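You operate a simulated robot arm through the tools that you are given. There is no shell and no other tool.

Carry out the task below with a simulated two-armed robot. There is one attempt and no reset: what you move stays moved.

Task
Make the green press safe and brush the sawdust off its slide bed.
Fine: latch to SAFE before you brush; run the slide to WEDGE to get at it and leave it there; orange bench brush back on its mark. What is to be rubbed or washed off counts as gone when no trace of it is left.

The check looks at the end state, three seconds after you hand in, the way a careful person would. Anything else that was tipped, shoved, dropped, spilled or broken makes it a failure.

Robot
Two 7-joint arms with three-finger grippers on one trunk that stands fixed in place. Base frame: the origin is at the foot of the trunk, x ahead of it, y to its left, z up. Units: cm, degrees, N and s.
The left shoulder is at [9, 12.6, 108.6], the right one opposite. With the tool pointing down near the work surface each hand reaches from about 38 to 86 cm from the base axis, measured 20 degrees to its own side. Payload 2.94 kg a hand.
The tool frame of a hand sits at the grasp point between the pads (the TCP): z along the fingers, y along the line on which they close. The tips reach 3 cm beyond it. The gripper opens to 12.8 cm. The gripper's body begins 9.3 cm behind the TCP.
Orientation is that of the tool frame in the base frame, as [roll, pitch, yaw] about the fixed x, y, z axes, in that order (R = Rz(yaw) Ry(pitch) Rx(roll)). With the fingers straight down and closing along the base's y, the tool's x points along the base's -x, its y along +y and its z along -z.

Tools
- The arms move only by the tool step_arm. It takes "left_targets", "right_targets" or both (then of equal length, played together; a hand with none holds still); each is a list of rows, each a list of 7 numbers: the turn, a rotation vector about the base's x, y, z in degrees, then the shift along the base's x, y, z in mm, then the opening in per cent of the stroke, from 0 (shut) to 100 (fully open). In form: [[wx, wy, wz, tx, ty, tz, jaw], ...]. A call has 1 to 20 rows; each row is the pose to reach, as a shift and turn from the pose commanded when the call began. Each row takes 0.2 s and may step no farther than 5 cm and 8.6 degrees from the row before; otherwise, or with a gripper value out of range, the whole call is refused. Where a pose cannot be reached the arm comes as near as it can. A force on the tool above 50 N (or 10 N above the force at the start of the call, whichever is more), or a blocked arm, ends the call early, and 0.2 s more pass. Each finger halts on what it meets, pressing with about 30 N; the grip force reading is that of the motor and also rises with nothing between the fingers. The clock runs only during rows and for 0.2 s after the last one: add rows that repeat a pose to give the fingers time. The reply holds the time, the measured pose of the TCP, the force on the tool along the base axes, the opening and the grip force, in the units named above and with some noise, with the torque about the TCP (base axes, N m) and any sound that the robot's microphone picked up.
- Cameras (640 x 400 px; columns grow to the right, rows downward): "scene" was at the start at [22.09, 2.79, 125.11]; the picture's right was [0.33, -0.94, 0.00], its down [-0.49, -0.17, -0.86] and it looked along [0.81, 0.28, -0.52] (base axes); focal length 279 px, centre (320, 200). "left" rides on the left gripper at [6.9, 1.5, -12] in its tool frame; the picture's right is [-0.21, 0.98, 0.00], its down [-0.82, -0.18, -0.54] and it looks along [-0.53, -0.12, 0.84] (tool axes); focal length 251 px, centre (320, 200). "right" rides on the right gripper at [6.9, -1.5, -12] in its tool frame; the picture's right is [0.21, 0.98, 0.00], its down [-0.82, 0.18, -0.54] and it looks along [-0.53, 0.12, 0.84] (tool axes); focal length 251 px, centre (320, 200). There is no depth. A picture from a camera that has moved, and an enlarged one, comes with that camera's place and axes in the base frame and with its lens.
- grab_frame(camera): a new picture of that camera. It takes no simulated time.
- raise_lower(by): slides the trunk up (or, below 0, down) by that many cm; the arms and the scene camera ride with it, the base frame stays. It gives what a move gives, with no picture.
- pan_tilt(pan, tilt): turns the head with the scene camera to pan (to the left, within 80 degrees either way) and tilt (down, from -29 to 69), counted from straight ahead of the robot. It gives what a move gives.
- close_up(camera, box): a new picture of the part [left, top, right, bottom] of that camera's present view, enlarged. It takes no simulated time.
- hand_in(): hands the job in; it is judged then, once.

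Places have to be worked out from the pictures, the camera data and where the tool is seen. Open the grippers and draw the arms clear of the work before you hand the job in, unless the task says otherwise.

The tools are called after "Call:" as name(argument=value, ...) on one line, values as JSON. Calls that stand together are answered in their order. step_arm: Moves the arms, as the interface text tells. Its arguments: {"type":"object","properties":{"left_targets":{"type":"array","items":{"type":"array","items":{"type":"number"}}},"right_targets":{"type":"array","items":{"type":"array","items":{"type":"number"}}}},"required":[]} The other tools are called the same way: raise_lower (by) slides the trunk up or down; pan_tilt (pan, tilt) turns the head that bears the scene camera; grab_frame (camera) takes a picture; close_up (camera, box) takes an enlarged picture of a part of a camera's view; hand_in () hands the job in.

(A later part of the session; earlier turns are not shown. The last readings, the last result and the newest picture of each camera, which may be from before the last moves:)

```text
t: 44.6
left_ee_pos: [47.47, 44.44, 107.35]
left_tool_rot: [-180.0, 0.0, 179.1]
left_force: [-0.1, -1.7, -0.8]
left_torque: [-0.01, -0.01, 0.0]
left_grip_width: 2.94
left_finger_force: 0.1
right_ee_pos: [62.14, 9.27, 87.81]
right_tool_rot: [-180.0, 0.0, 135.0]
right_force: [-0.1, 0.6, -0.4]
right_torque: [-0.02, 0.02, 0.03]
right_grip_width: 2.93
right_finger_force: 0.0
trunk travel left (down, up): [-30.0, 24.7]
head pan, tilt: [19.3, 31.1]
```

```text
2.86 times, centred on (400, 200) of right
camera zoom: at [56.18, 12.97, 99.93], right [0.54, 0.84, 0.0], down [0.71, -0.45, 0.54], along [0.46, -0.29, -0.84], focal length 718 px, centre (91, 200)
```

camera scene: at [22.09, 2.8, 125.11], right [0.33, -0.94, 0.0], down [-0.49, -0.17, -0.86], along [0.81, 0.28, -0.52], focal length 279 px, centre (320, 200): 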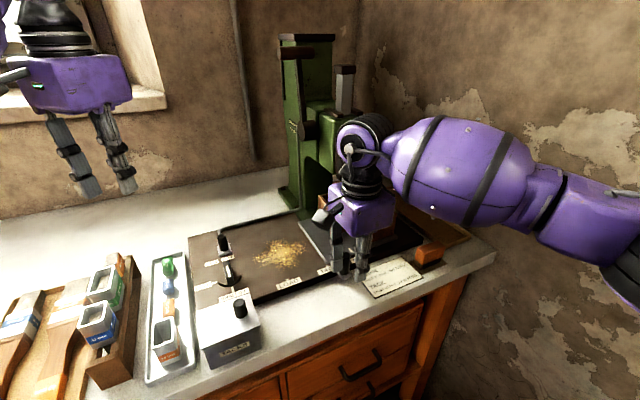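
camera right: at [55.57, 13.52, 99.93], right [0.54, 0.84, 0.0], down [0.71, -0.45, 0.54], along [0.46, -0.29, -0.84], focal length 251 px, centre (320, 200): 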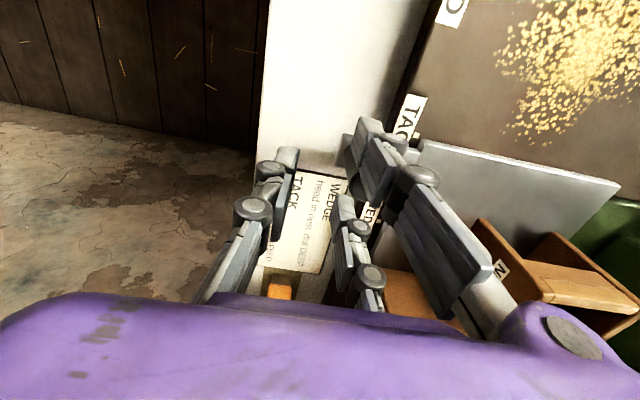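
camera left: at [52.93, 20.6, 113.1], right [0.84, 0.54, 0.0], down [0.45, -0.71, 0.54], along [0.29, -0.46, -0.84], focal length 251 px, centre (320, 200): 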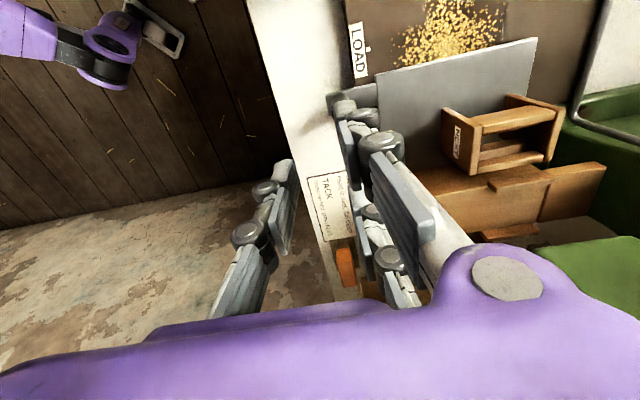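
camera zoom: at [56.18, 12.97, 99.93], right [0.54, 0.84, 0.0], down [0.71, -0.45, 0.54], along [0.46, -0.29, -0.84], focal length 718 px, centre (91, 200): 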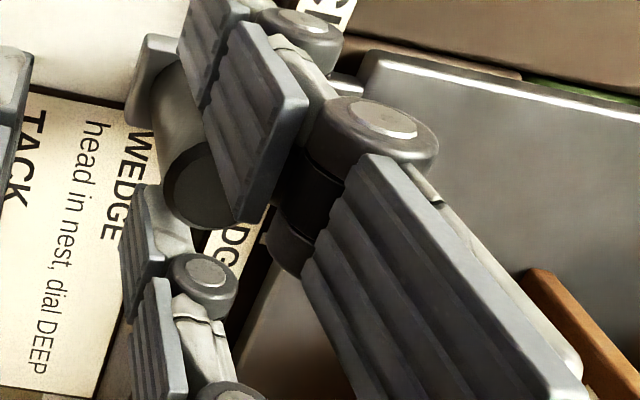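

About 8 cm moved. The fingers hide the WEDGE tick, so I lift straight up to see how far the alignment is off.

Call:
step_arm(right_targets=[[0, 0, 0, 0, 0, 30, 23], [0, 0, 0, 0, 0, 60, 23], [0, 0, 0, -15, 15, 80, 23], [0, 0, 0, -35, 35, 80, 23], [0, 0, 0, -35, 35, 80, 23]])

Call:
close_up(camera="scene", box=[320, 220, 390, 275])

Call:
close_up(camera="right", box=[320, 80, 480, 220])

```text
t: 45.8
left_ee_pos: [47.53, 44.4, 107.29]
left_tool_rot: [-180.0, 0.0, 179.2]
left_force: [0.6, -0.3, -0.7]
left_torque: [0.0, -0.03, 0.02]
left_grip_width: 2.95
left_finger_force: 0.0
right_ee_pos: [58.4, 12.71, 96.01]
right_tool_rot: [180.0, 0.1, 135.0]
right_force: [-0.2, 0.2, -0.8]
right_torque: [0.0, 0.01, 0.02]
right_grip_width: 2.94
right_finger_force: 0.0
trunk travel left (down, up): [-30.0, 24.7]
head pan, tilt: [19.3, 31.1]
```

```text
7.27 times, centred on (355, 248) of scene
camera zoom: at [22.1, 2.77, 125.11], right [0.33, -0.94, 0.0], down [-0.49, -0.17, -0.86], along [0.81, 0.28, -0.52], focal length 2027 px, centre (66, -146)
```

zoom: 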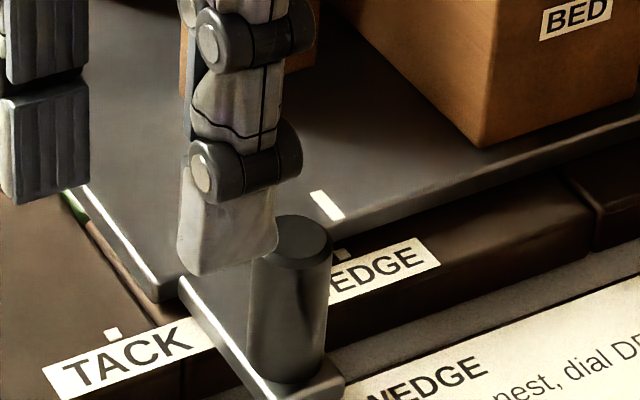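

```text
2.86 times, centred on (400, 150) of right
camera zoom: at [52.51, 16.5, 107.91], right [0.54, 0.84, 0.0], down [0.71, -0.45, 0.54], along [0.46, -0.29, -0.84], focal length 718 px, centre (91, 343)
```

zoom: 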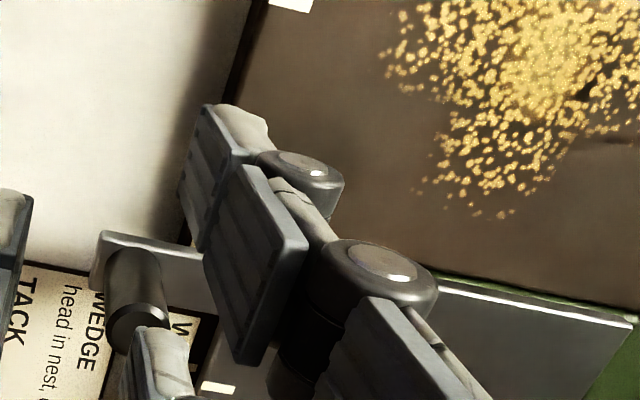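

Slide tick and WEDGE tick appear almost aligned. I move the right hand back and up to get an unobstructed, larger view of both ticks.

Call:
step_arm(right_targets=[[0, 0, 0, -30, -30, 20, 23], [0, 0, 0, -60, -60, 40, 23], [0, 0, 0, -80, -80, 60, 23], [0, 0, 0, -80, -80, 60, 23]])

Call:
grab_frame(camera="right")

Call:
close_up(camera="scene", box=[320, 225, 380, 275])

Call:
close_up(camera="scene", box=[220, 190, 440, 320])

```text
t: 46.8
left_ee_pos: [47.63, 44.44, 107.37]
left_tool_rot: [-180.0, -0.1, 179.2]
left_force: [-1.0, -0.3, -0.2]
left_torque: [-0.02, 0.01, 0.01]
left_grip_width: 2.94
left_finger_force: 0.1
right_ee_pos: [50.6, 4.73, 101.72]
right_tool_rot: [-179.9, 0.1, 135.0]
right_force: [0.0, 1.1, 0.9]
right_torque: [0.01, 0.04, -0.04]
right_grip_width: 2.92
right_finger_force: 0.0
trunk travel left (down, up): [-30.0, 24.7]
head pan, tilt: [19.3, 31.1]
```

```text
taken
camera right: at [44.72, 8.54, 113.81], right [0.54, 0.84, 0.0], down [0.71, -0.45, 0.54], along [0.46, -0.29, -0.84], focal length 251 px, centre (320, 200)
```

right: 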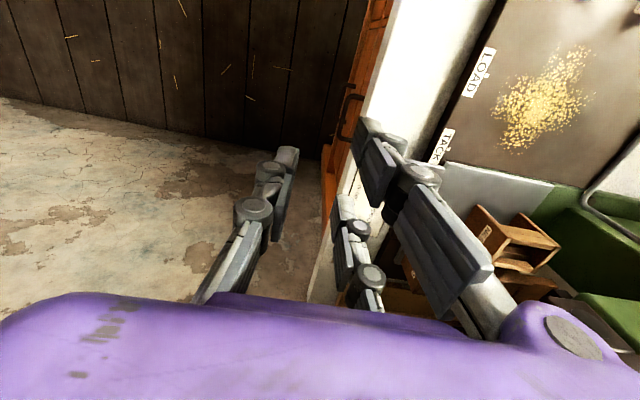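

```text
8.00 times, centred on (350, 250) of scene
camera zoom: at [22.14, 2.83, 125.1], right [0.33, -0.94, 0.0], down [-0.49, -0.17, -0.86], along [0.81, 0.28, -0.52], focal length 2230 px, centre (80, -200)
```

zoom: 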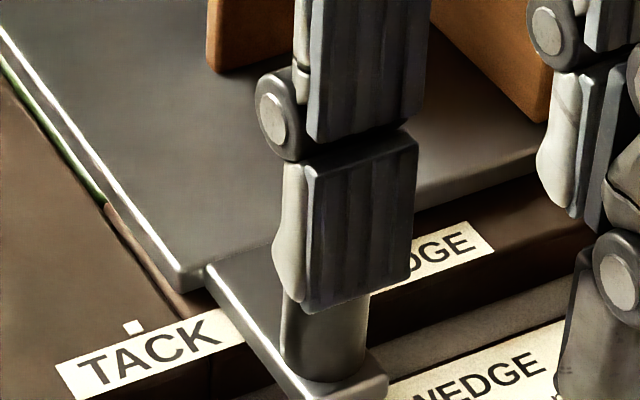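

```text
2.91 times, centred on (330, 255) of scene
camera zoom: at [22.14, 2.83, 125.1], right [0.33, -0.94, 0.0], down [-0.49, -0.17, -0.86], along [0.81, 0.28, -0.52], focal length 811 px, centre (291, 40)
```

zoom: 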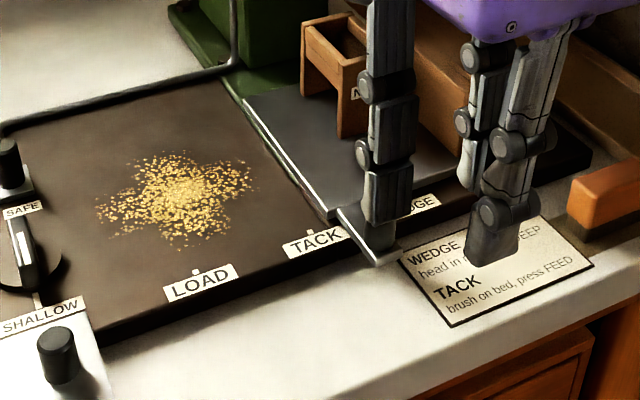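

The hand still hides the WEDGE tick in the head view. I swing the right hand further to the right, clear of the line of sight.

Call:
step_arm(right_targets=[[0, 0, 0, 0, -40, 10, 40], [0, 0, 0, 0, -80, 20, 60], [0, 0, 0, 0, -120, 30, 60], [0, 0, 0, 0, -160, 30, 60], [0, 0, 0, 0, -200, 30, 60], [0, 0, 0, 0, -240, 30, 60], [0, 0, 0, 0, -240, 30, 60]])

Call:
close_up(camera="scene", box=[320, 225, 380, 275])

Call:
close_up(camera="scene", box=[380, 220, 480, 290])

Call:
grab_frame(camera="right")

Call:
grab_frame(camera="scene")

```text
t: 48.4
left_ee_pos: [47.48, 44.35, 107.28]
left_tool_rot: [-179.9, 0.0, 179.1]
left_force: [0.4, 0.4, 0.4]
left_torque: [0.01, 0.03, 0.02]
left_grip_width: 2.94
left_finger_force: 0.1
right_ee_pos: [50.4, -19.62, 105.09]
right_tool_rot: [180.0, 0.1, 135.2]
right_force: [1.3, 0.7, 0.0]
right_torque: [-0.03, 0.02, 0.01]
right_grip_width: 7.66
right_finger_force: 0.2
trunk travel left (down, up): [-30.0, 24.7]
head pan, tilt: [19.3, 31.1]
```

```text
8.00 times, centred on (350, 250) of scene
camera zoom: at [22.12, 2.86, 125.1], right [0.33, -0.94, 0.0], down [-0.49, -0.17, -0.86], along [0.81, 0.28, -0.52], focal length 2230 px, centre (80, -200)
```

zoom: 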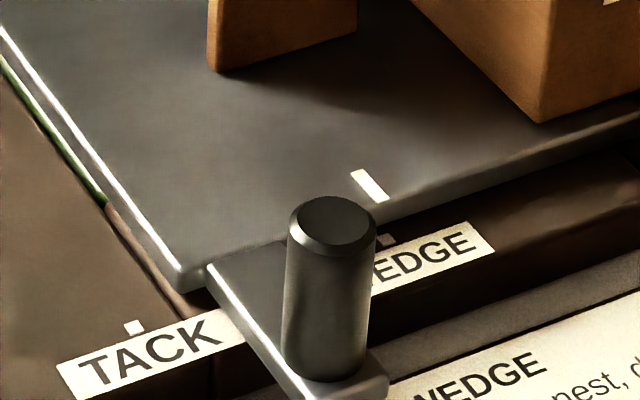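

```text
5.71 times, centred on (430, 255) of scene
camera zoom: at [22.12, 2.86, 125.1], right [0.33, -0.94, 0.0], down [-0.49, -0.17, -0.86], along [0.81, 0.28, -0.52], focal length 1593 px, centre (-309, -114)
```

zoom: 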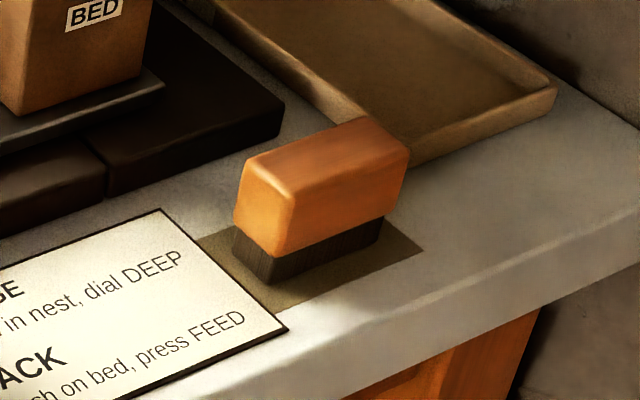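

```text
taken
camera right: at [44.44, -15.76, 117.05], right [0.54, 0.84, 0.0], down [0.71, -0.45, 0.54], along [0.46, -0.29, -0.84], focal length 251 px, centre (320, 200)
```

right: 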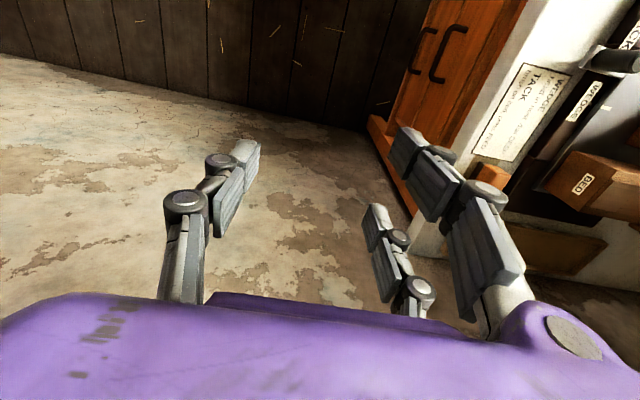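

```text
taken
camera scene: at [22.12, 2.86, 125.1], right [0.33, -0.94, 0.0], down [-0.49, -0.17, -0.86], along [0.81, 0.28, -0.52], focal length 279 px, centre (320, 200)
```

scene: 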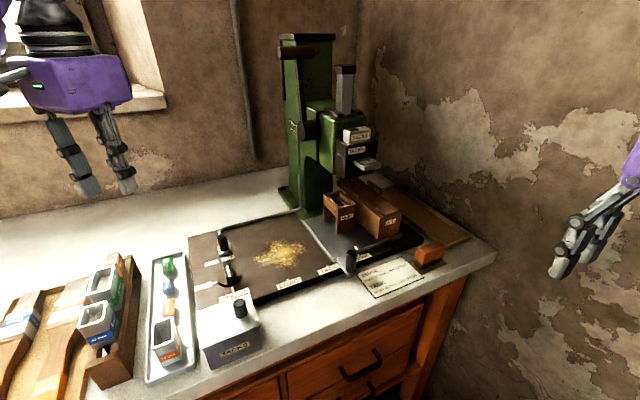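

The right camera now sees the WEDGE label and ticks; I zoom there.

Call:
close_up(camera="right", box=[540, 60, 640, 140])

Call:
close_up(camera="scene", box=[340, 235, 370, 260])

```text
5.00 times, centred on (590, 100) of right
camera zoom: at [44.44, -15.76, 117.05], right [0.54, 0.84, 0.0], down [0.71, -0.45, 0.54], along [0.46, -0.29, -0.84], focal length 1257 px, centre (-1030, 700)
```

zoom: 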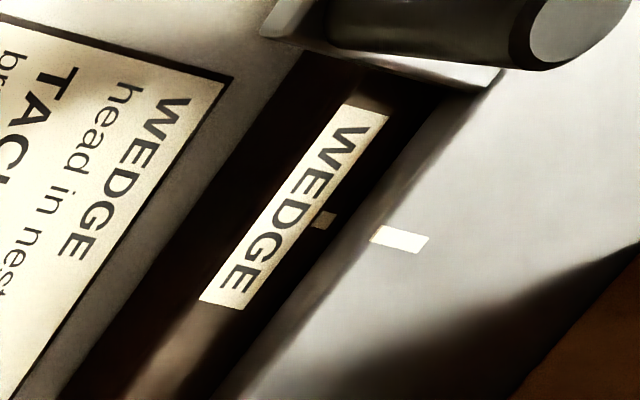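

```text
16.00 times, centred on (355, 248) of scene
camera zoom: at [22.12, 2.86, 125.1], right [0.33, -0.94, 0.0], down [-0.49, -0.17, -0.86], along [0.81, 0.28, -0.52], focal length 4460 px, centre (-240, -560)
```

zoom: 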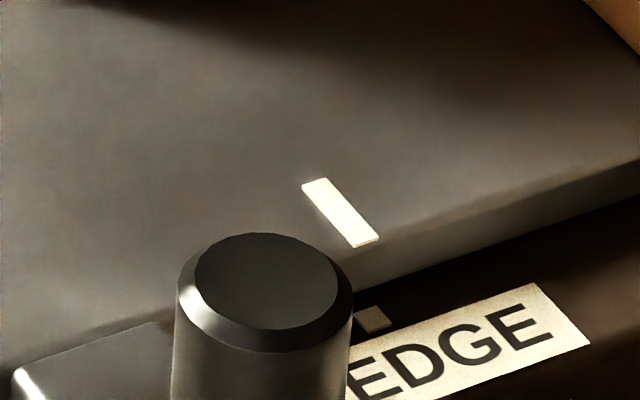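

By the right camera both ticks have e_s = 42.2, so the slide is aligned at WEDGE. Next I bring the right hand above the orange brush (estimated near (74,-5)) to measure it.

Call:
step_arm(right_targets=[[0, 0, 0, 27, 18, 0, 60], [0, 0, 0, 54, 36, 0, 60], [0, 0, 0, 81, 54, 0, 60], [0, 0, 0, 108, 72, 0, 60], [0, 0, 0, 135, 90, 0, 60], [0, 0, 0, 162, 108, 0, 60], [0, 0, 0, 185, 125, 0, 60], [0, 0, 0, 210, 140, 0, 60], [0, 0, 0, 210, 140, 0, 60]])

Call:
grab_frame(camera="right")

Call:
grab_frame(camera="scene")

```text
t: 50.4
left_ee_pos: [47.41, 44.36, 107.46]
left_tool_rot: [179.9, 0.1, 179.1]
left_force: [-0.2, 0.1, 0.2]
left_torque: [0.03, -0.02, 0.0]
left_grip_width: 2.92
left_finger_force: 0.1
right_ee_pos: [71.35, -5.52, 105.08]
right_tool_rot: [-179.9, 0.1, 135.0]
right_force: [0.1, -0.1, 0.1]
right_torque: [0.02, -0.05, 0.02]
right_grip_width: 7.7
right_finger_force: 0.1
trunk travel left (down, up): [-30.0, 24.7]
head pan, tilt: [19.3, 31.1]
```

```text
taken
camera right: at [65.4, -1.71, 117.14], right [0.54, 0.84, 0.0], down [0.71, -0.45, 0.54], along [0.46, -0.29, -0.84], focal length 251 px, centre (320, 200)
```

right: 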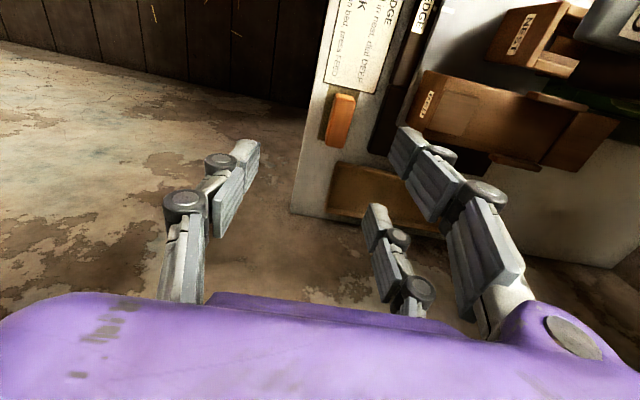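

```text
taken
camera scene: at [22.07, 2.74, 125.11], right [0.33, -0.94, 0.0], down [-0.49, -0.17, -0.86], along [0.81, 0.28, -0.52], focal length 279 px, centre (320, 200)
```

scene: 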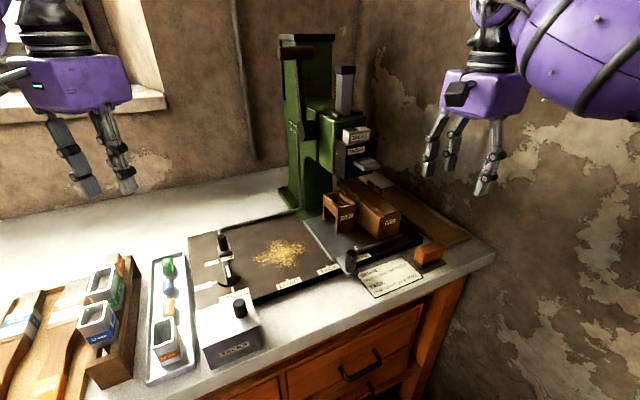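

The brush is clearly visible; I zoom in on it to get its corners.

Call:
close_up(camera="right", box=[310, 80, 390, 160])

Call:
close_up(camera="scene", box=[400, 230, 460, 280])

```text
5.00 times, centred on (350, 120) of right
camera zoom: at [65.4, -1.71, 117.14], right [0.54, 0.84, 0.0], down [0.71, -0.45, 0.54], along [0.46, -0.29, -0.84], focal length 1257 px, centre (170, 600)
```

zoom: 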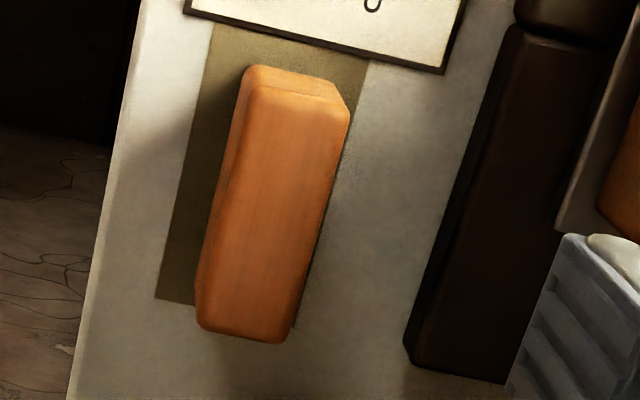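

```text
8.00 times, centred on (430, 255) of scene
camera zoom: at [22.07, 2.74, 125.11], right [0.33, -0.94, 0.0], down [-0.49, -0.17, -0.86], along [0.81, 0.28, -0.52], focal length 2230 px, centre (-560, -240)
```

zoom: 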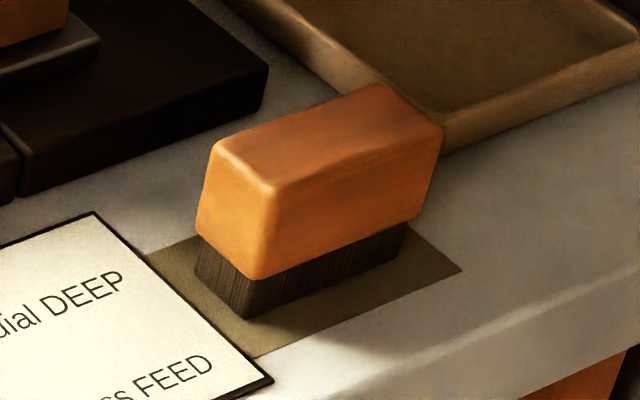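

The brush stands centred on its mark at about (75.0,-4.9), bench z≈79.5, block top ≈84, long side along the slide axis. The sawdust spans e_s 20–33, e_d 59–69, so before picking the brush I test in the air whether the right arm can reach the patch's far end near (69, 27), going round the front of the press.

Call:
step_arm(right_targets=[[0, 0, 0, -30, -30, 0, 60], [0, 0, 0, -60, -50, 0, 60], [0, 0, 0, -95, -50, 0, 60], [0, 0, 0, -130, -30, 0, 60], [0, 0, 0, -150, 10, 0, 60], [0, 0, 0, -155, 55, 0, 60], [0, 0, 0, -155, 100, 0, 60], [0, 0, 0, -150, 145, 0, 60], [0, 0, 0, -140, 190, 0, 60], [0, 0, 0, -120, 230, 0, 60], [0, 0, 0, -95, 265, 0, 60], [0, 0, 0, -65, 295, 0, 60], [0, 0, 0, -40, 315, 0, 60], [0, 0, 0, -20, 330, 0, 60], [0, 0, 0, -20, 330, 0, 60]])

Call:
grab_frame(camera="scene")

Call:
grab_frame(camera="right")

```text
t: 53.6
left_ee_pos: [47.64, 44.24, 107.37]
left_tool_rot: [179.8, -0.1, 179.1]
left_force: [0.9, -1.8, -0.1]
left_torque: [0.05, 0.06, -0.01]
left_grip_width: 2.95
left_finger_force: 0.0
right_ee_pos: [65.88, 23.5, 103.51]
right_tool_rot: [180.0, -0.1, 134.9]
right_force: [0.6, -0.7, 0.1]
right_torque: [0.04, 0.04, 0.0]
right_grip_width: 7.66
right_finger_force: 0.0
right hand out of reach, approached as far as the arm can: row 13, 14, 15
trunk travel left (down, up): [-30.0, 24.7]
head pan, tilt: [19.3, 31.1]
```

```text
taken
camera scene: at [22.29, 2.62, 125.07], right [0.33, -0.94, 0.0], down [-0.49, -0.17, -0.86], along [0.81, 0.28, -0.52], focal length 279 px, centre (320, 200)
```

scene: 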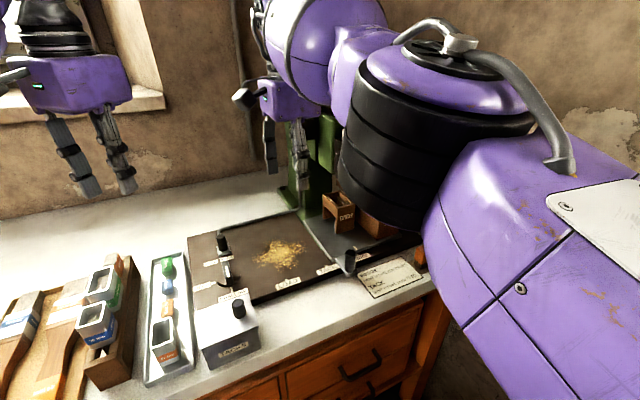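

```text
taken
camera right: at [60.02, 27.29, 115.55], right [0.54, 0.84, 0.0], down [0.71, -0.45, 0.54], along [0.45, -0.29, -0.84], focal length 251 px, centre (320, 200)
```

right: 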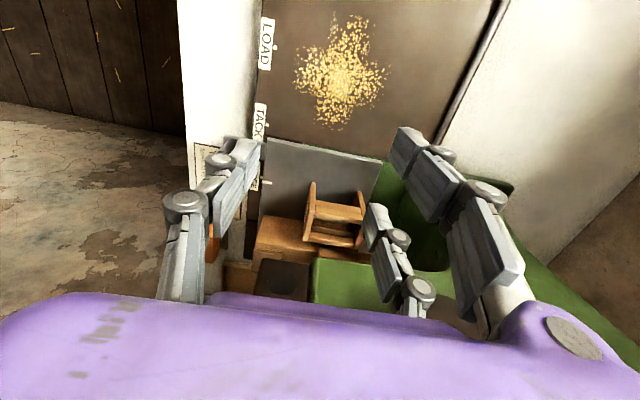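

At z=103 the right arm stops at about 67 cm from its shoulder; lower down it should reach farther. I lower over the empty bed and test the far end of the dust at working height.

Call:
step_arm(right_targets=[[0, 0, 0, -20, -10, 0, 60], [0, 0, 0, -20, -10, -40, 60], [0, 0, 0, -20, -10, -80, 60], [0, 0, 0, -20, -10, -120, 60], [0, 0, 0, -20, -10, -145, 60], [0, 0, 0, 0, 10, -145, 60], [0, 0, 0, 20, 25, -145, 60], [0, 0, 0, 35, 40, -145, 60], [0, 0, 0, 35, 40, -145, 60]])

Call:
grab_frame(camera="scene")

```text
t: 55.6
left_ee_pos: [47.44, 44.48, 107.48]
left_tool_rot: [-180.0, 0.0, 179.1]
left_force: [0.3, 0.1, 0.2]
left_torque: [0.0, 0.0, 0.0]
left_grip_width: 2.94
left_finger_force: 0.0
right_ee_pos: [66.43, 25.97, 89.1]
right_tool_rot: [-179.9, 0.2, 135.1]
right_force: [0.9, -0.4, 0.3]
right_torque: [0.0, 0.0, 0.0]
right_grip_width: 7.64
right_finger_force: 0.1
right hand out of reach, approached as far as the arm can: row 7, 8, 9
trunk travel left (down, up): [-30.0, 24.7]
head pan, tilt: [19.3, 31.1]
```

```text
taken
camera scene: at [22.08, 2.8, 125.11], right [0.33, -0.94, 0.0], down [-0.49, -0.17, -0.86], along [0.81, 0.28, -0.52], focal length 279 px, centre (320, 200)
```

scene: 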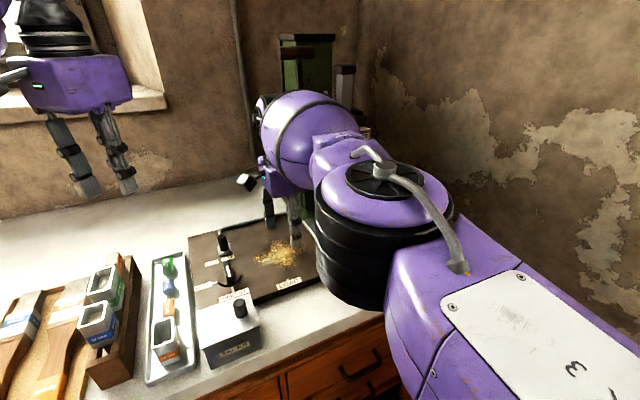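

The right arm cannot cover the far end of the patch, but the left one can. So I will fetch the brush with the right hand, stand it on the clear front part of the bed for the left hand to take, and return it the same way; first I retract the right hand upward and around to the brush.

Call:
step_arm(right_targets=[[0, 0, 0, -20, -10, 20, 60], [0, 0, 0, -40, -20, 60, 60], [0, 0, 0, -60, -40, 100, 60], [0, 0, 0, -80, -70, 140, 60], [0, 0, 0, -95, -110, 160, 60], [0, 0, 0, -105, -155, 160, 60], [0, 0, 0, -105, -200, 160, 60], [0, 0, 0, -100, -245, 160, 60], [0, 0, 0, -80, -285, 160, 60], [0, 0, 0, -55, -320, 160, 60], [0, 0, 0, -15, -340, 160, 60], [0, 0, 0, 25, -337, 160, 60], [0, 0, 0, 60, -322, 160, 60], [0, 0, 0, 84, -307, 160, 60], [0, 0, 0, 84, -307, 160, 60]])

Call:
grab_frame(camera="right")

Call:
grab_frame(camera="scene")

```text
refused: row 4 steps farther than a row can; nothing moved
```

```text
taken
camera right: at [60.5, 29.74, 101.04], right [0.54, 0.84, 0.0], down [0.71, -0.45, 0.54], along [0.46, -0.29, -0.84], focal length 251 px, centre (320, 200)
```

right: 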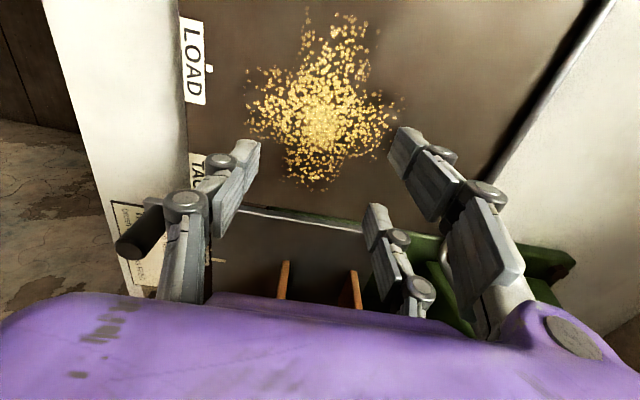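

```text
taken
camera scene: at [22.08, 2.8, 125.11], right [0.33, -0.94, 0.0], down [-0.49, -0.17, -0.86], along [0.81, 0.28, -0.52], focal length 279 px, centre (320, 200)
```

scene: 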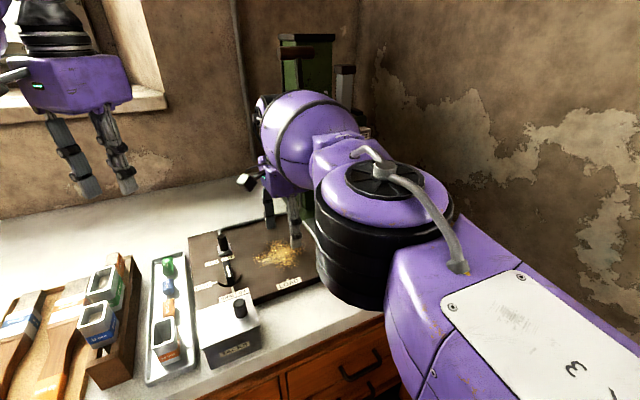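

That refusal was again an oversize step; the view is useful though: dust spans e_s 20.3–32.6, e_d 59.6–70.2, slide plate edge at e_s 34.9. I retry the retreat with smaller rows.

Call:
step_arm(right_targets=[[0, 0, 0, -20, -10, 20, 60], [0, 0, 0, -40, -20, 50, 60], [0, 0, 0, -60, -35, 80, 60], [0, 0, 0, -80, -60, 110, 60], [0, 0, 0, -95, -90, 140, 60], [0, 0, 0, -105, -130, 160, 60], [0, 0, 0, -105, -175, 160, 60], [0, 0, 0, -105, -220, 160, 60], [0, 0, 0, -90, -260, 160, 60], [0, 0, 0, -65, -300, 160, 60], [0, 0, 0, -30, -330, 160, 60], [0, 0, 0, 10, -335, 160, 60], [0, 0, 0, 50, -325, 160, 60], [0, 0, 0, 84, -307, 160, 60], [0, 0, 0, 84, -307, 160, 60]])

Call:
grab_frame(camera="right")

Call:
grab_frame(camera="scene")

```text
t: 56.6
left_ee_pos: [47.34, 44.16, 107.65]
left_tool_rot: [179.9, 0.1, 179.0]
left_force: [-0.9, -0.7, 0.0]
left_torque: [0.11, -0.04, 0.02]
left_grip_width: 2.96
left_finger_force: 0.0
right_ee_pos: [65.64, 21.37, 94.72]
right_tool_rot: [-173.9, -6.4, 114.0]
right_force: [-6.0, 16.0, -3.3]
right_torque: [-1.98, -0.6, 0.69]
right_grip_width: 7.68
right_finger_force: 0.1
right hand out of reach, approached as far as the arm can: row 1, 2, 3
trunk travel left (down, up): [-30.0, 24.7]
head pan, tilt: [19.3, 31.1]
stopped in row 5 (right hand): the force on the tool passed its limit at 166 N (the readings are from after the stop); the commanded pose is now the measured one
```

```text
taken
camera right: at [63.2, 26.33, 107.51], right [0.8, 0.6, -0.08], down [0.57, -0.7, 0.42], along [0.2, -0.38, -0.9], focal length 251 px, centre (320, 200)
```

right: 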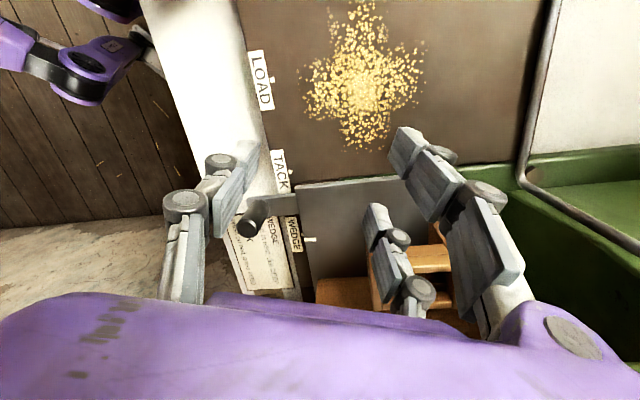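

```text
taken
camera scene: at [21.9, 2.68, 125.15], right [0.33, -0.94, 0.0], down [-0.49, -0.17, -0.86], along [0.81, 0.28, -0.51], focal length 279 px, centre (320, 200)
```

scene: 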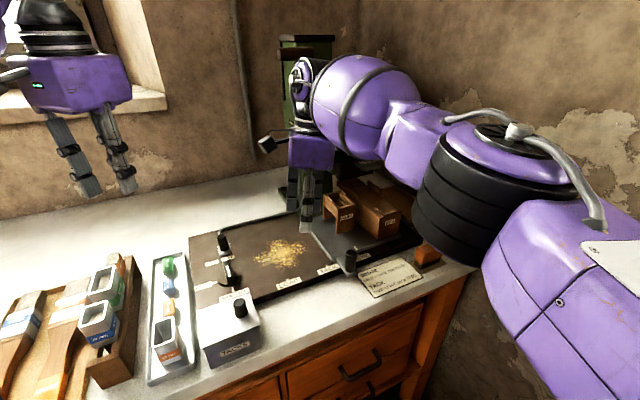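

The arm swung into a different posture and a force limit tripped. Before anything else I check closely what, if anything, is touching and whether the slide, press head or brush were disturbed.

Call:
close_up(camera="scene", box=[250, 40, 450, 180])

Call:
close_up(camera="scene", box=[270, 150, 470, 290])

Call:
step_arm(right_targets=[[0, 0, 0, 0, 0, 0, 60]])

```text
2.86 times, centred on (350, 110) of scene
camera zoom: at [21.9, 2.68, 125.15], right [0.33, -0.94, 0.0], down [-0.49, -0.17, -0.86], along [0.81, 0.28, -0.51], focal length 796 px, centre (234, 457)
```

zoom: 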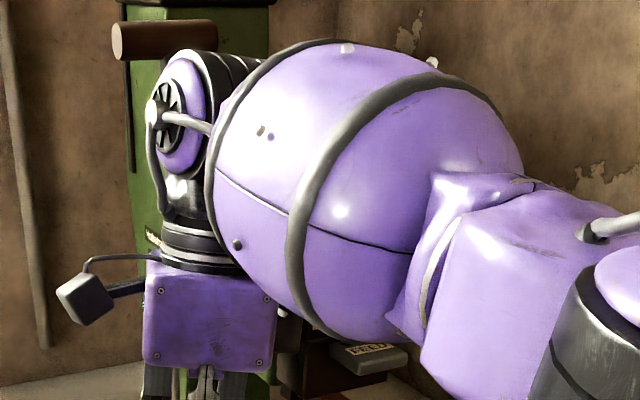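

```text
2.86 times, centred on (370, 220) of scene
camera zoom: at [21.9, 2.68, 125.15], right [0.33, -0.94, 0.0], down [-0.49, -0.17, -0.86], along [0.81, 0.28, -0.51], focal length 796 px, centre (177, 143)
```

zoom: 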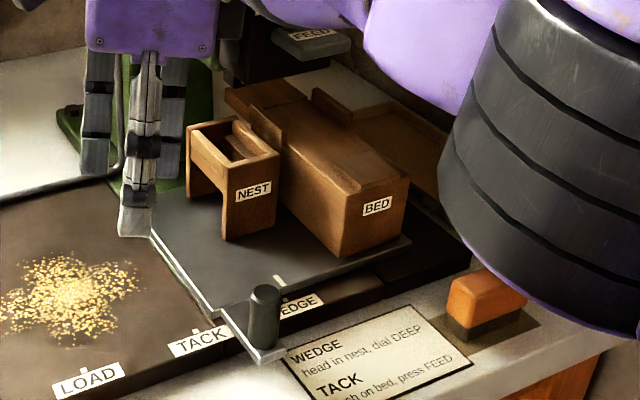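

```text
t: 57.0
left_ee_pos: [47.4, 44.53, 107.45]
left_tool_rot: [180.0, 0.2, 179.1]
left_force: [0.1, 0.4, -0.4]
left_torque: [-0.01, 0.02, 0.02]
left_grip_width: 2.92
left_finger_force: 0.0
right_ee_pos: [65.74, 21.46, 94.82]
right_tool_rot: [-173.8, -6.2, 113.8]
right_force: [-14.3, 9.1, 0.5]
right_torque: [-1.19, -1.84, -0.25]
right_grip_width: 7.69
right_finger_force: 0.1
trunk travel left (down, up): [-30.0, 24.7]
head pan, tilt: [19.3, 31.1]
```

There is a steady ~17 N push toward -slide direction: the hand's body seems to be leaning against the press head's dark block on its +s side. I back away in -x with small steps.

Call:
step_arm(right_targets=[[0, 0, 0, -6, 2, 0, 60], [0, 0, 0, -12, 4, 0, 60], [0, 0, 0, -20, 4, 0, 60], [0, 0, 0, -20, 4, 0, 60]])

Call:
grab_frame(camera="scene")

Call:
close_up(camera="scene", box=[250, 40, 450, 180])

```text
t: 58.0
left_ee_pos: [47.54, 44.4, 107.31]
left_tool_rot: [179.9, 0.1, 179.2]
left_force: [-0.5, -0.2, 0.2]
left_torque: [-0.01, 0.03, -0.01]
left_grip_width: 2.92
left_finger_force: 0.0
right_ee_pos: [64.0, 21.75, 94.69]
right_tool_rot: [-173.8, -6.3, 113.6]
right_force: [-0.2, 0.6, 0.2]
right_torque: [-0.01, -0.01, 0.01]
right_grip_width: 7.7
right_finger_force: 0.0
trunk travel left (down, up): [-30.0, 24.7]
head pan, tilt: [19.3, 31.1]
```

```text
taken
camera scene: at [22.09, 2.82, 125.11], right [0.33, -0.94, 0.0], down [-0.49, -0.17, -0.86], along [0.81, 0.28, -0.52], focal length 279 px, centre (320, 200)
```

scene: 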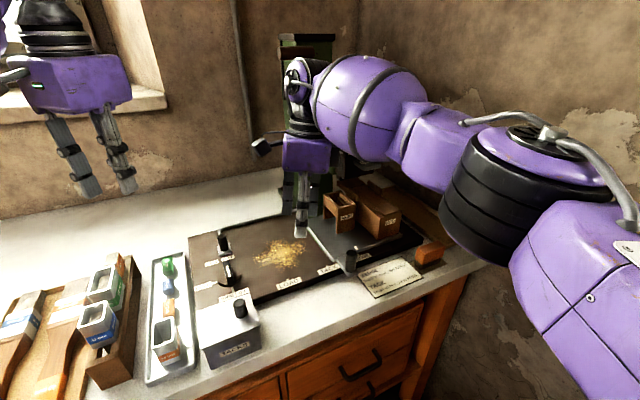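

```text
2.86 times, centred on (350, 110) of scene
camera zoom: at [22.09, 2.82, 125.11], right [0.33, -0.94, 0.0], down [-0.49, -0.17, -0.86], along [0.81, 0.28, -0.52], focal length 796 px, centre (234, 457)
```

zoom: 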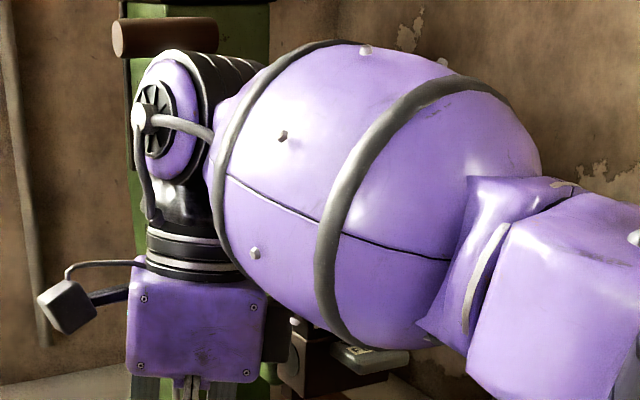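

Contact is gone. I keep retreating toward the robot in small steps and restore the straight-down orientation on the way.

Call:
step_arm(right_targets=[[0, 0, 0, -20, 0, 0, 60], [0, 0, 0, -40, -5, 0, 60], [0, 0, 0, -60, -15, 10, 60], [-0.5, -2.5, 6, -75, -35, 30, 60], [-0.9, -4.6, 11.5, -85, -60, 50, 60], [-1.3, -6.7, 16.5, -90, -90, 70, 60], [-1.7, -8.7, 21.4, -90, -125, 80, 60], [-1.7, -8.7, 21.4, -90, -125, 80, 60]])

Call:
grab_frame(camera="scene")

Call:
close_up(camera="scene", box=[270, 30, 430, 210])

```text
t: 59.8
left_ee_pos: [47.42, 44.42, 107.38]
left_tool_rot: [-179.9, 0.1, 179.1]
left_force: [-0.3, 0.5, -0.4]
left_torque: [-0.01, 0.0, 0.01]
left_grip_width: 2.94
left_finger_force: 0.2
right_ee_pos: [54.73, 9.06, 102.7]
right_tool_rot: [-179.9, 0.1, 135.5]
right_force: [-0.4, -0.3, -1.1]
right_torque: [-0.03, -0.01, -0.01]
right_grip_width: 7.66
right_finger_force: 0.0
trunk travel left (down, up): [-30.0, 24.7]
head pan, tilt: [19.3, 31.1]
```

```text
taken
camera scene: at [22.1, 2.86, 125.1], right [0.33, -0.94, 0.0], down [-0.49, -0.17, -0.86], along [0.81, 0.28, -0.52], focal length 279 px, centre (320, 200)
```

scene: 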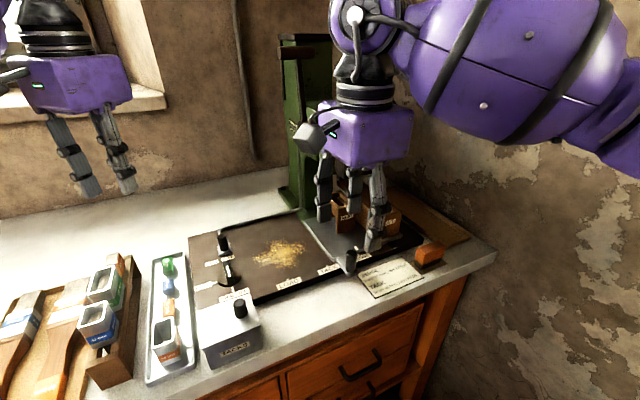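

```text
2.22 times, centred on (350, 120) of scene
camera zoom: at [22.1, 2.86, 125.1], right [0.33, -0.94, 0.0], down [-0.49, -0.17, -0.86], along [0.81, 0.28, -0.52], focal length 619 px, centre (253, 378)
```

zoom: 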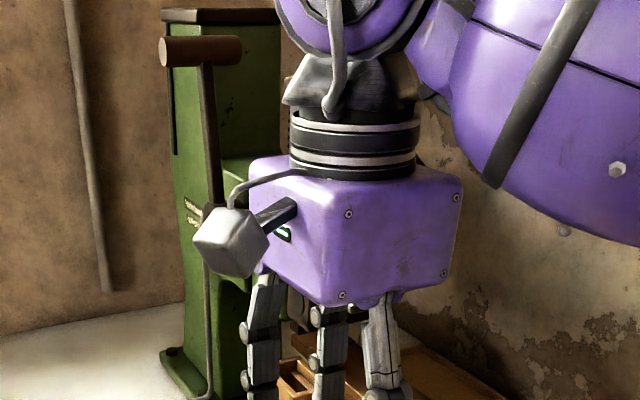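

Clear again. I swing the right hand further right to inspect the press head.

Call:
step_arm(right_targets=[[0, 0, 0, -10, -40, 10, 60], [0, 0, 0, -20, -85, 20, 60], [0, 0, 0, -20, -130, 20, 60], [0, 0, 0, -20, -175, 20, 60], [0, 0, 0, -20, -220, 20, 60], [0, 0, 0, -20, -265, 20, 60], [0, 0, 0, -20, -265, 20, 60]])

Call:
grab_frame(camera="scene")

Call:
close_up(camera="scene", box=[280, 110, 440, 210])

Call:
close_up(camera="scene", box=[180, 180, 460, 300])

Call:
close_up(camera="scene", box=[260, 20, 420, 120])

```text
t: 61.4
left_ee_pos: [47.5, 44.39, 107.51]
left_tool_rot: [-180.0, 0.1, 179.1]
left_force: [0.2, 0.9, 0.2]
left_torque: [0.01, 0.03, -0.01]
left_grip_width: 2.94
left_finger_force: 0.2
right_ee_pos: [52.89, -17.49, 104.3]
right_tool_rot: [180.0, 0.0, 135.4]
right_force: [0.6, -0.1, -1.0]
right_torque: [-0.01, 0.02, 0.01]
right_grip_width: 7.67
right_finger_force: 0.1
trunk travel left (down, up): [-30.0, 24.7]
head pan, tilt: [19.3, 31.1]
```

```text
taken
camera scene: at [22.12, 2.85, 125.1], right [0.33, -0.94, 0.0], down [-0.49, -0.17, -0.86], along [0.81, 0.28, -0.52], focal length 279 px, centre (320, 200)
```

scene: 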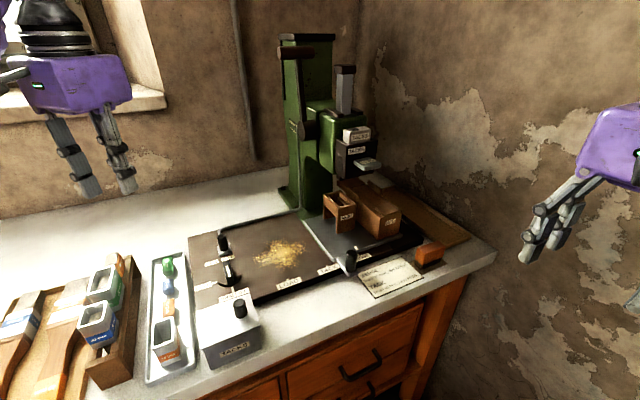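

```text
4.00 times, centred on (360, 160) of scene
camera zoom: at [22.12, 2.85, 125.1], right [0.33, -0.94, 0.0], down [-0.49, -0.17, -0.86], along [0.81, 0.28, -0.52], focal length 1115 px, centre (160, 360)
```

zoom: 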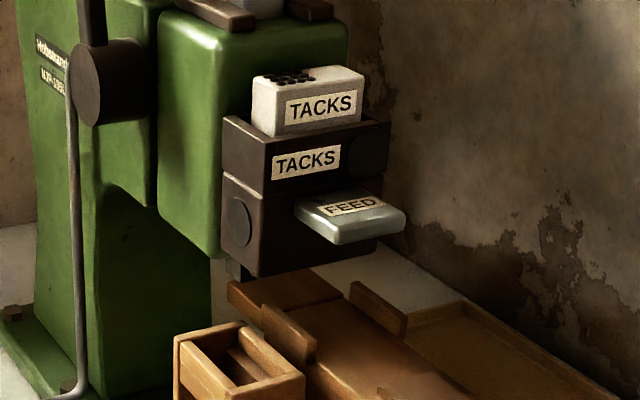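

```text
2.29 times, centred on (320, 240) of scene
camera zoom: at [22.12, 2.85, 125.1], right [0.33, -0.94, 0.0], down [-0.49, -0.17, -0.86], along [0.81, 0.28, -0.52], focal length 637 px, centre (320, 109)
```

zoom: 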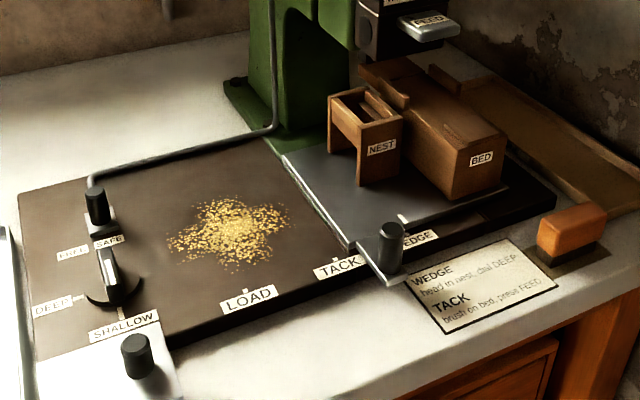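

```text
4.00 times, centred on (340, 70) of scene
camera zoom: at [22.12, 2.85, 125.1], right [0.33, -0.94, 0.0], down [-0.49, -0.17, -0.86], along [0.81, 0.28, -0.52], focal length 1115 px, centre (240, 720)
```

zoom: 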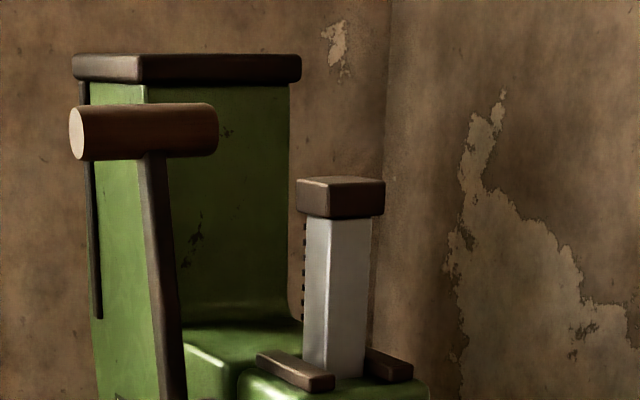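

The press head, lever, tack block and latch look exactly as before the touch, and the slide is still at WEDGE. Now I bring the right hand above the brush at about (74.8,-4.7) with a 5 cm opening.

Call:
step_arm(right_targets=[[0, 0, 0, 27, 16, 0, 60], [0, 0, 0, 54, 32, 0, 50], [0, 0, 0, 81, 48, 0, 40], [0, 0, 0, 108, 64, 0, 40], [0, 0, 0, 135, 80, 0, 40], [0, 0, 0, 162, 96, 0, 40], [0, 0, 0, 190, 112, 0, 40], [0, 0, 0, 219, 128, -20, 40], [0, 0, 0, 219, 128, -60, 40], [0, 0, 0, 219, 128, -100, 40], [0, 0, 0, 219, 128, -130, 40], [0, 0, 0, 219, 128, -130, 40]])

Call:
grab_frame(camera="right")

Call:
close_up(camera="scene", box=[380, 200, 480, 290])

```text
t: 64.0
left_ee_pos: [47.52, 44.44, 107.34]
left_tool_rot: [179.9, 0.1, 179.1]
left_force: [0.7, -0.9, 1.3]
left_torque: [-0.01, -0.02, 0.03]
left_grip_width: 2.96
left_finger_force: 0.1
right_ee_pos: [74.97, -4.53, 91.74]
right_tool_rot: [180.0, 0.0, 135.5]
right_force: [-0.6, -0.9, -0.1]
right_torque: [-0.02, -0.02, 0.01]
right_grip_width: 5.14
right_finger_force: 0.0
trunk travel left (down, up): [-30.0, 24.7]
head pan, tilt: [19.3, 31.1]
```

```text
taken
camera right: at [69.02, -0.72, 103.73], right [0.53, 0.85, 0.0], down [0.71, -0.45, 0.54], along [0.46, -0.29, -0.84], focal length 251 px, centre (320, 200)
```

right: 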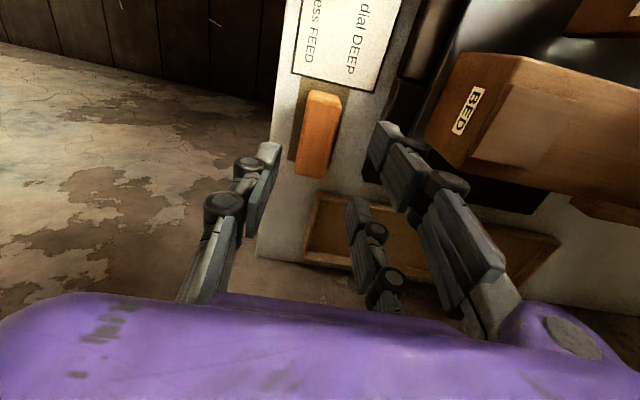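

```text
4.44 times, centred on (430, 245) of scene
camera zoom: at [22.06, 2.82, 125.11], right [0.33, -0.94, 0.0], down [-0.49, -0.17, -0.86], along [0.81, 0.28, -0.52], focal length 1239 px, centre (-169, 0)
```

zoom: 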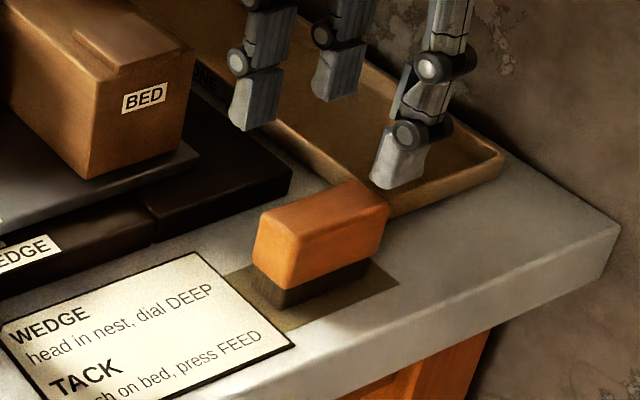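

The brush sits between single finger and prongs. I lower to z≈84 and close.

Call:
step_arm(right_targets=[[0, 0, 0, -2, -2, -30, 40], [0, 0, 0, -2, -2, -60, 40], [0, 0, 0, -2, -2, -77, 40], [0, 0, 0, -2, -2, -77, 40]])

Call:
grab_frame(camera="right")

Call:
close_up(camera="scene", box=[380, 200, 480, 290])

```text
t: 65.0
left_ee_pos: [47.51, 44.45, 107.46]
left_tool_rot: [179.9, 0.2, 179.2]
left_force: [-0.6, -0.5, -0.2]
left_torque: [0.03, -0.01, 0.0]
left_grip_width: 2.94
left_finger_force: 0.1
right_ee_pos: [74.7, -4.83, 83.89]
right_tool_rot: [180.0, 0.0, 135.4]
right_force: [-0.2, -0.3, 0.2]
right_torque: [-0.03, 0.03, 0.0]
right_grip_width: 5.14
right_finger_force: 0.0
trunk travel left (down, up): [-30.0, 24.7]
head pan, tilt: [19.3, 31.1]
```

```text
taken
camera right: at [68.78, -1.07, 95.94], right [0.53, 0.85, 0.0], down [0.71, -0.45, 0.54], along [0.46, -0.29, -0.84], focal length 251 px, centre (320, 200)
```

right: 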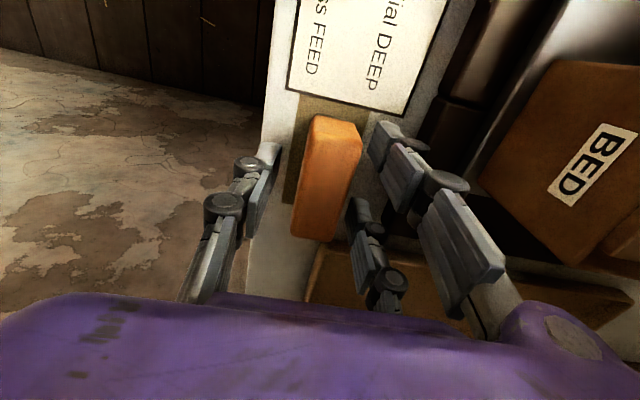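

```text
4.44 times, centred on (430, 245) of scene
camera zoom: at [22.08, 2.8, 125.11], right [0.33, -0.94, 0.0], down [-0.49, -0.17, -0.86], along [0.81, 0.28, -0.52], focal length 1239 px, centre (-169, 0)
```

zoom: 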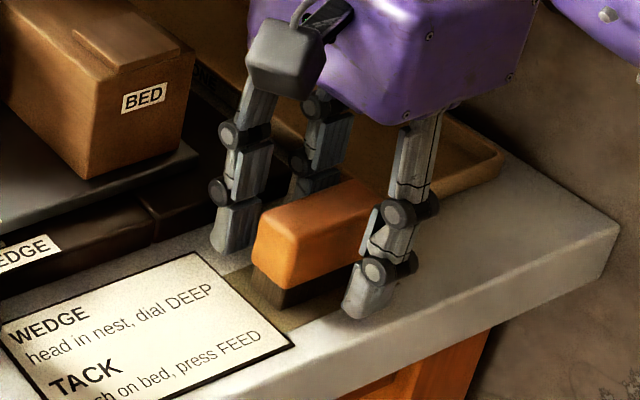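

The hand frames the brush well; I close the grip.

Call:
step_arm(right_targets=[[0, 0, 0, 0, 0, 0, 30], [0, 0, 0, 0, 0, 0, 20], [0, 0, 0, 0, 0, 0, 10], [0, 0, 0, 0, 0, 0, 5], [0, 0, 0, 0, 0, 0, 5], [0, 0, 0, 0, 0, 0, 5]])

Call:
grab_frame(camera="right")

Call:
close_up(camera="scene", box=[380, 200, 480, 290])

```text
t: 66.4
left_ee_pos: [47.54, 44.44, 107.38]
left_tool_rot: [179.9, 0.1, 179.2]
left_force: [-0.1, 0.8, -1.2]
left_torque: [0.0, 0.0, -0.02]
left_grip_width: 2.92
left_finger_force: 0.1
right_ee_pos: [74.85, -4.77, 83.87]
right_tool_rot: [-180.0, 0.0, 135.4]
right_force: [1.0, 0.2, 1.6]
right_torque: [0.04, -0.03, -0.01]
right_grip_width: 2.48
right_finger_force: 30.1
trunk travel left (down, up): [-30.0, 24.7]
head pan, tilt: [19.3, 31.1]
```

```text
taken
camera right: at [68.8, -1.08, 95.96], right [0.53, 0.85, 0.0], down [0.71, -0.45, 0.54], along [0.46, -0.29, -0.84], focal length 251 px, centre (320, 200)
```

right: 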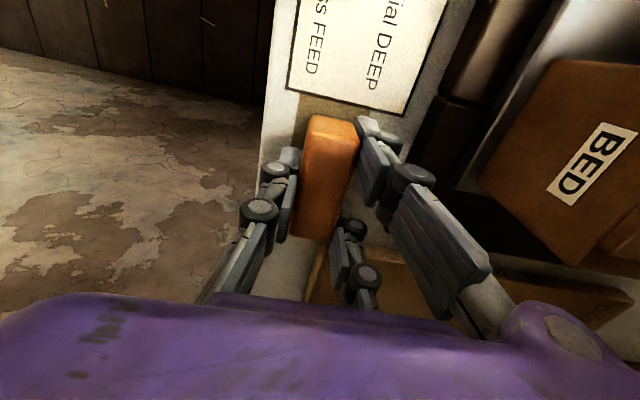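

```text
4.44 times, centred on (430, 245) of scene
camera zoom: at [22.09, 2.79, 125.11], right [0.33, -0.94, 0.0], down [-0.49, -0.17, -0.86], along [0.81, 0.28, -0.52], focal length 1239 px, centre (-169, 0)
```

zoom: 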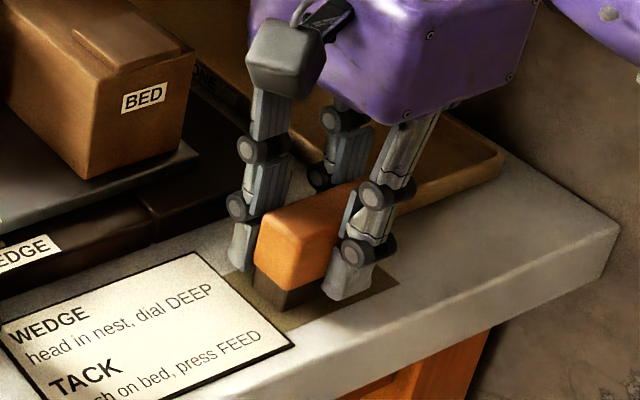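

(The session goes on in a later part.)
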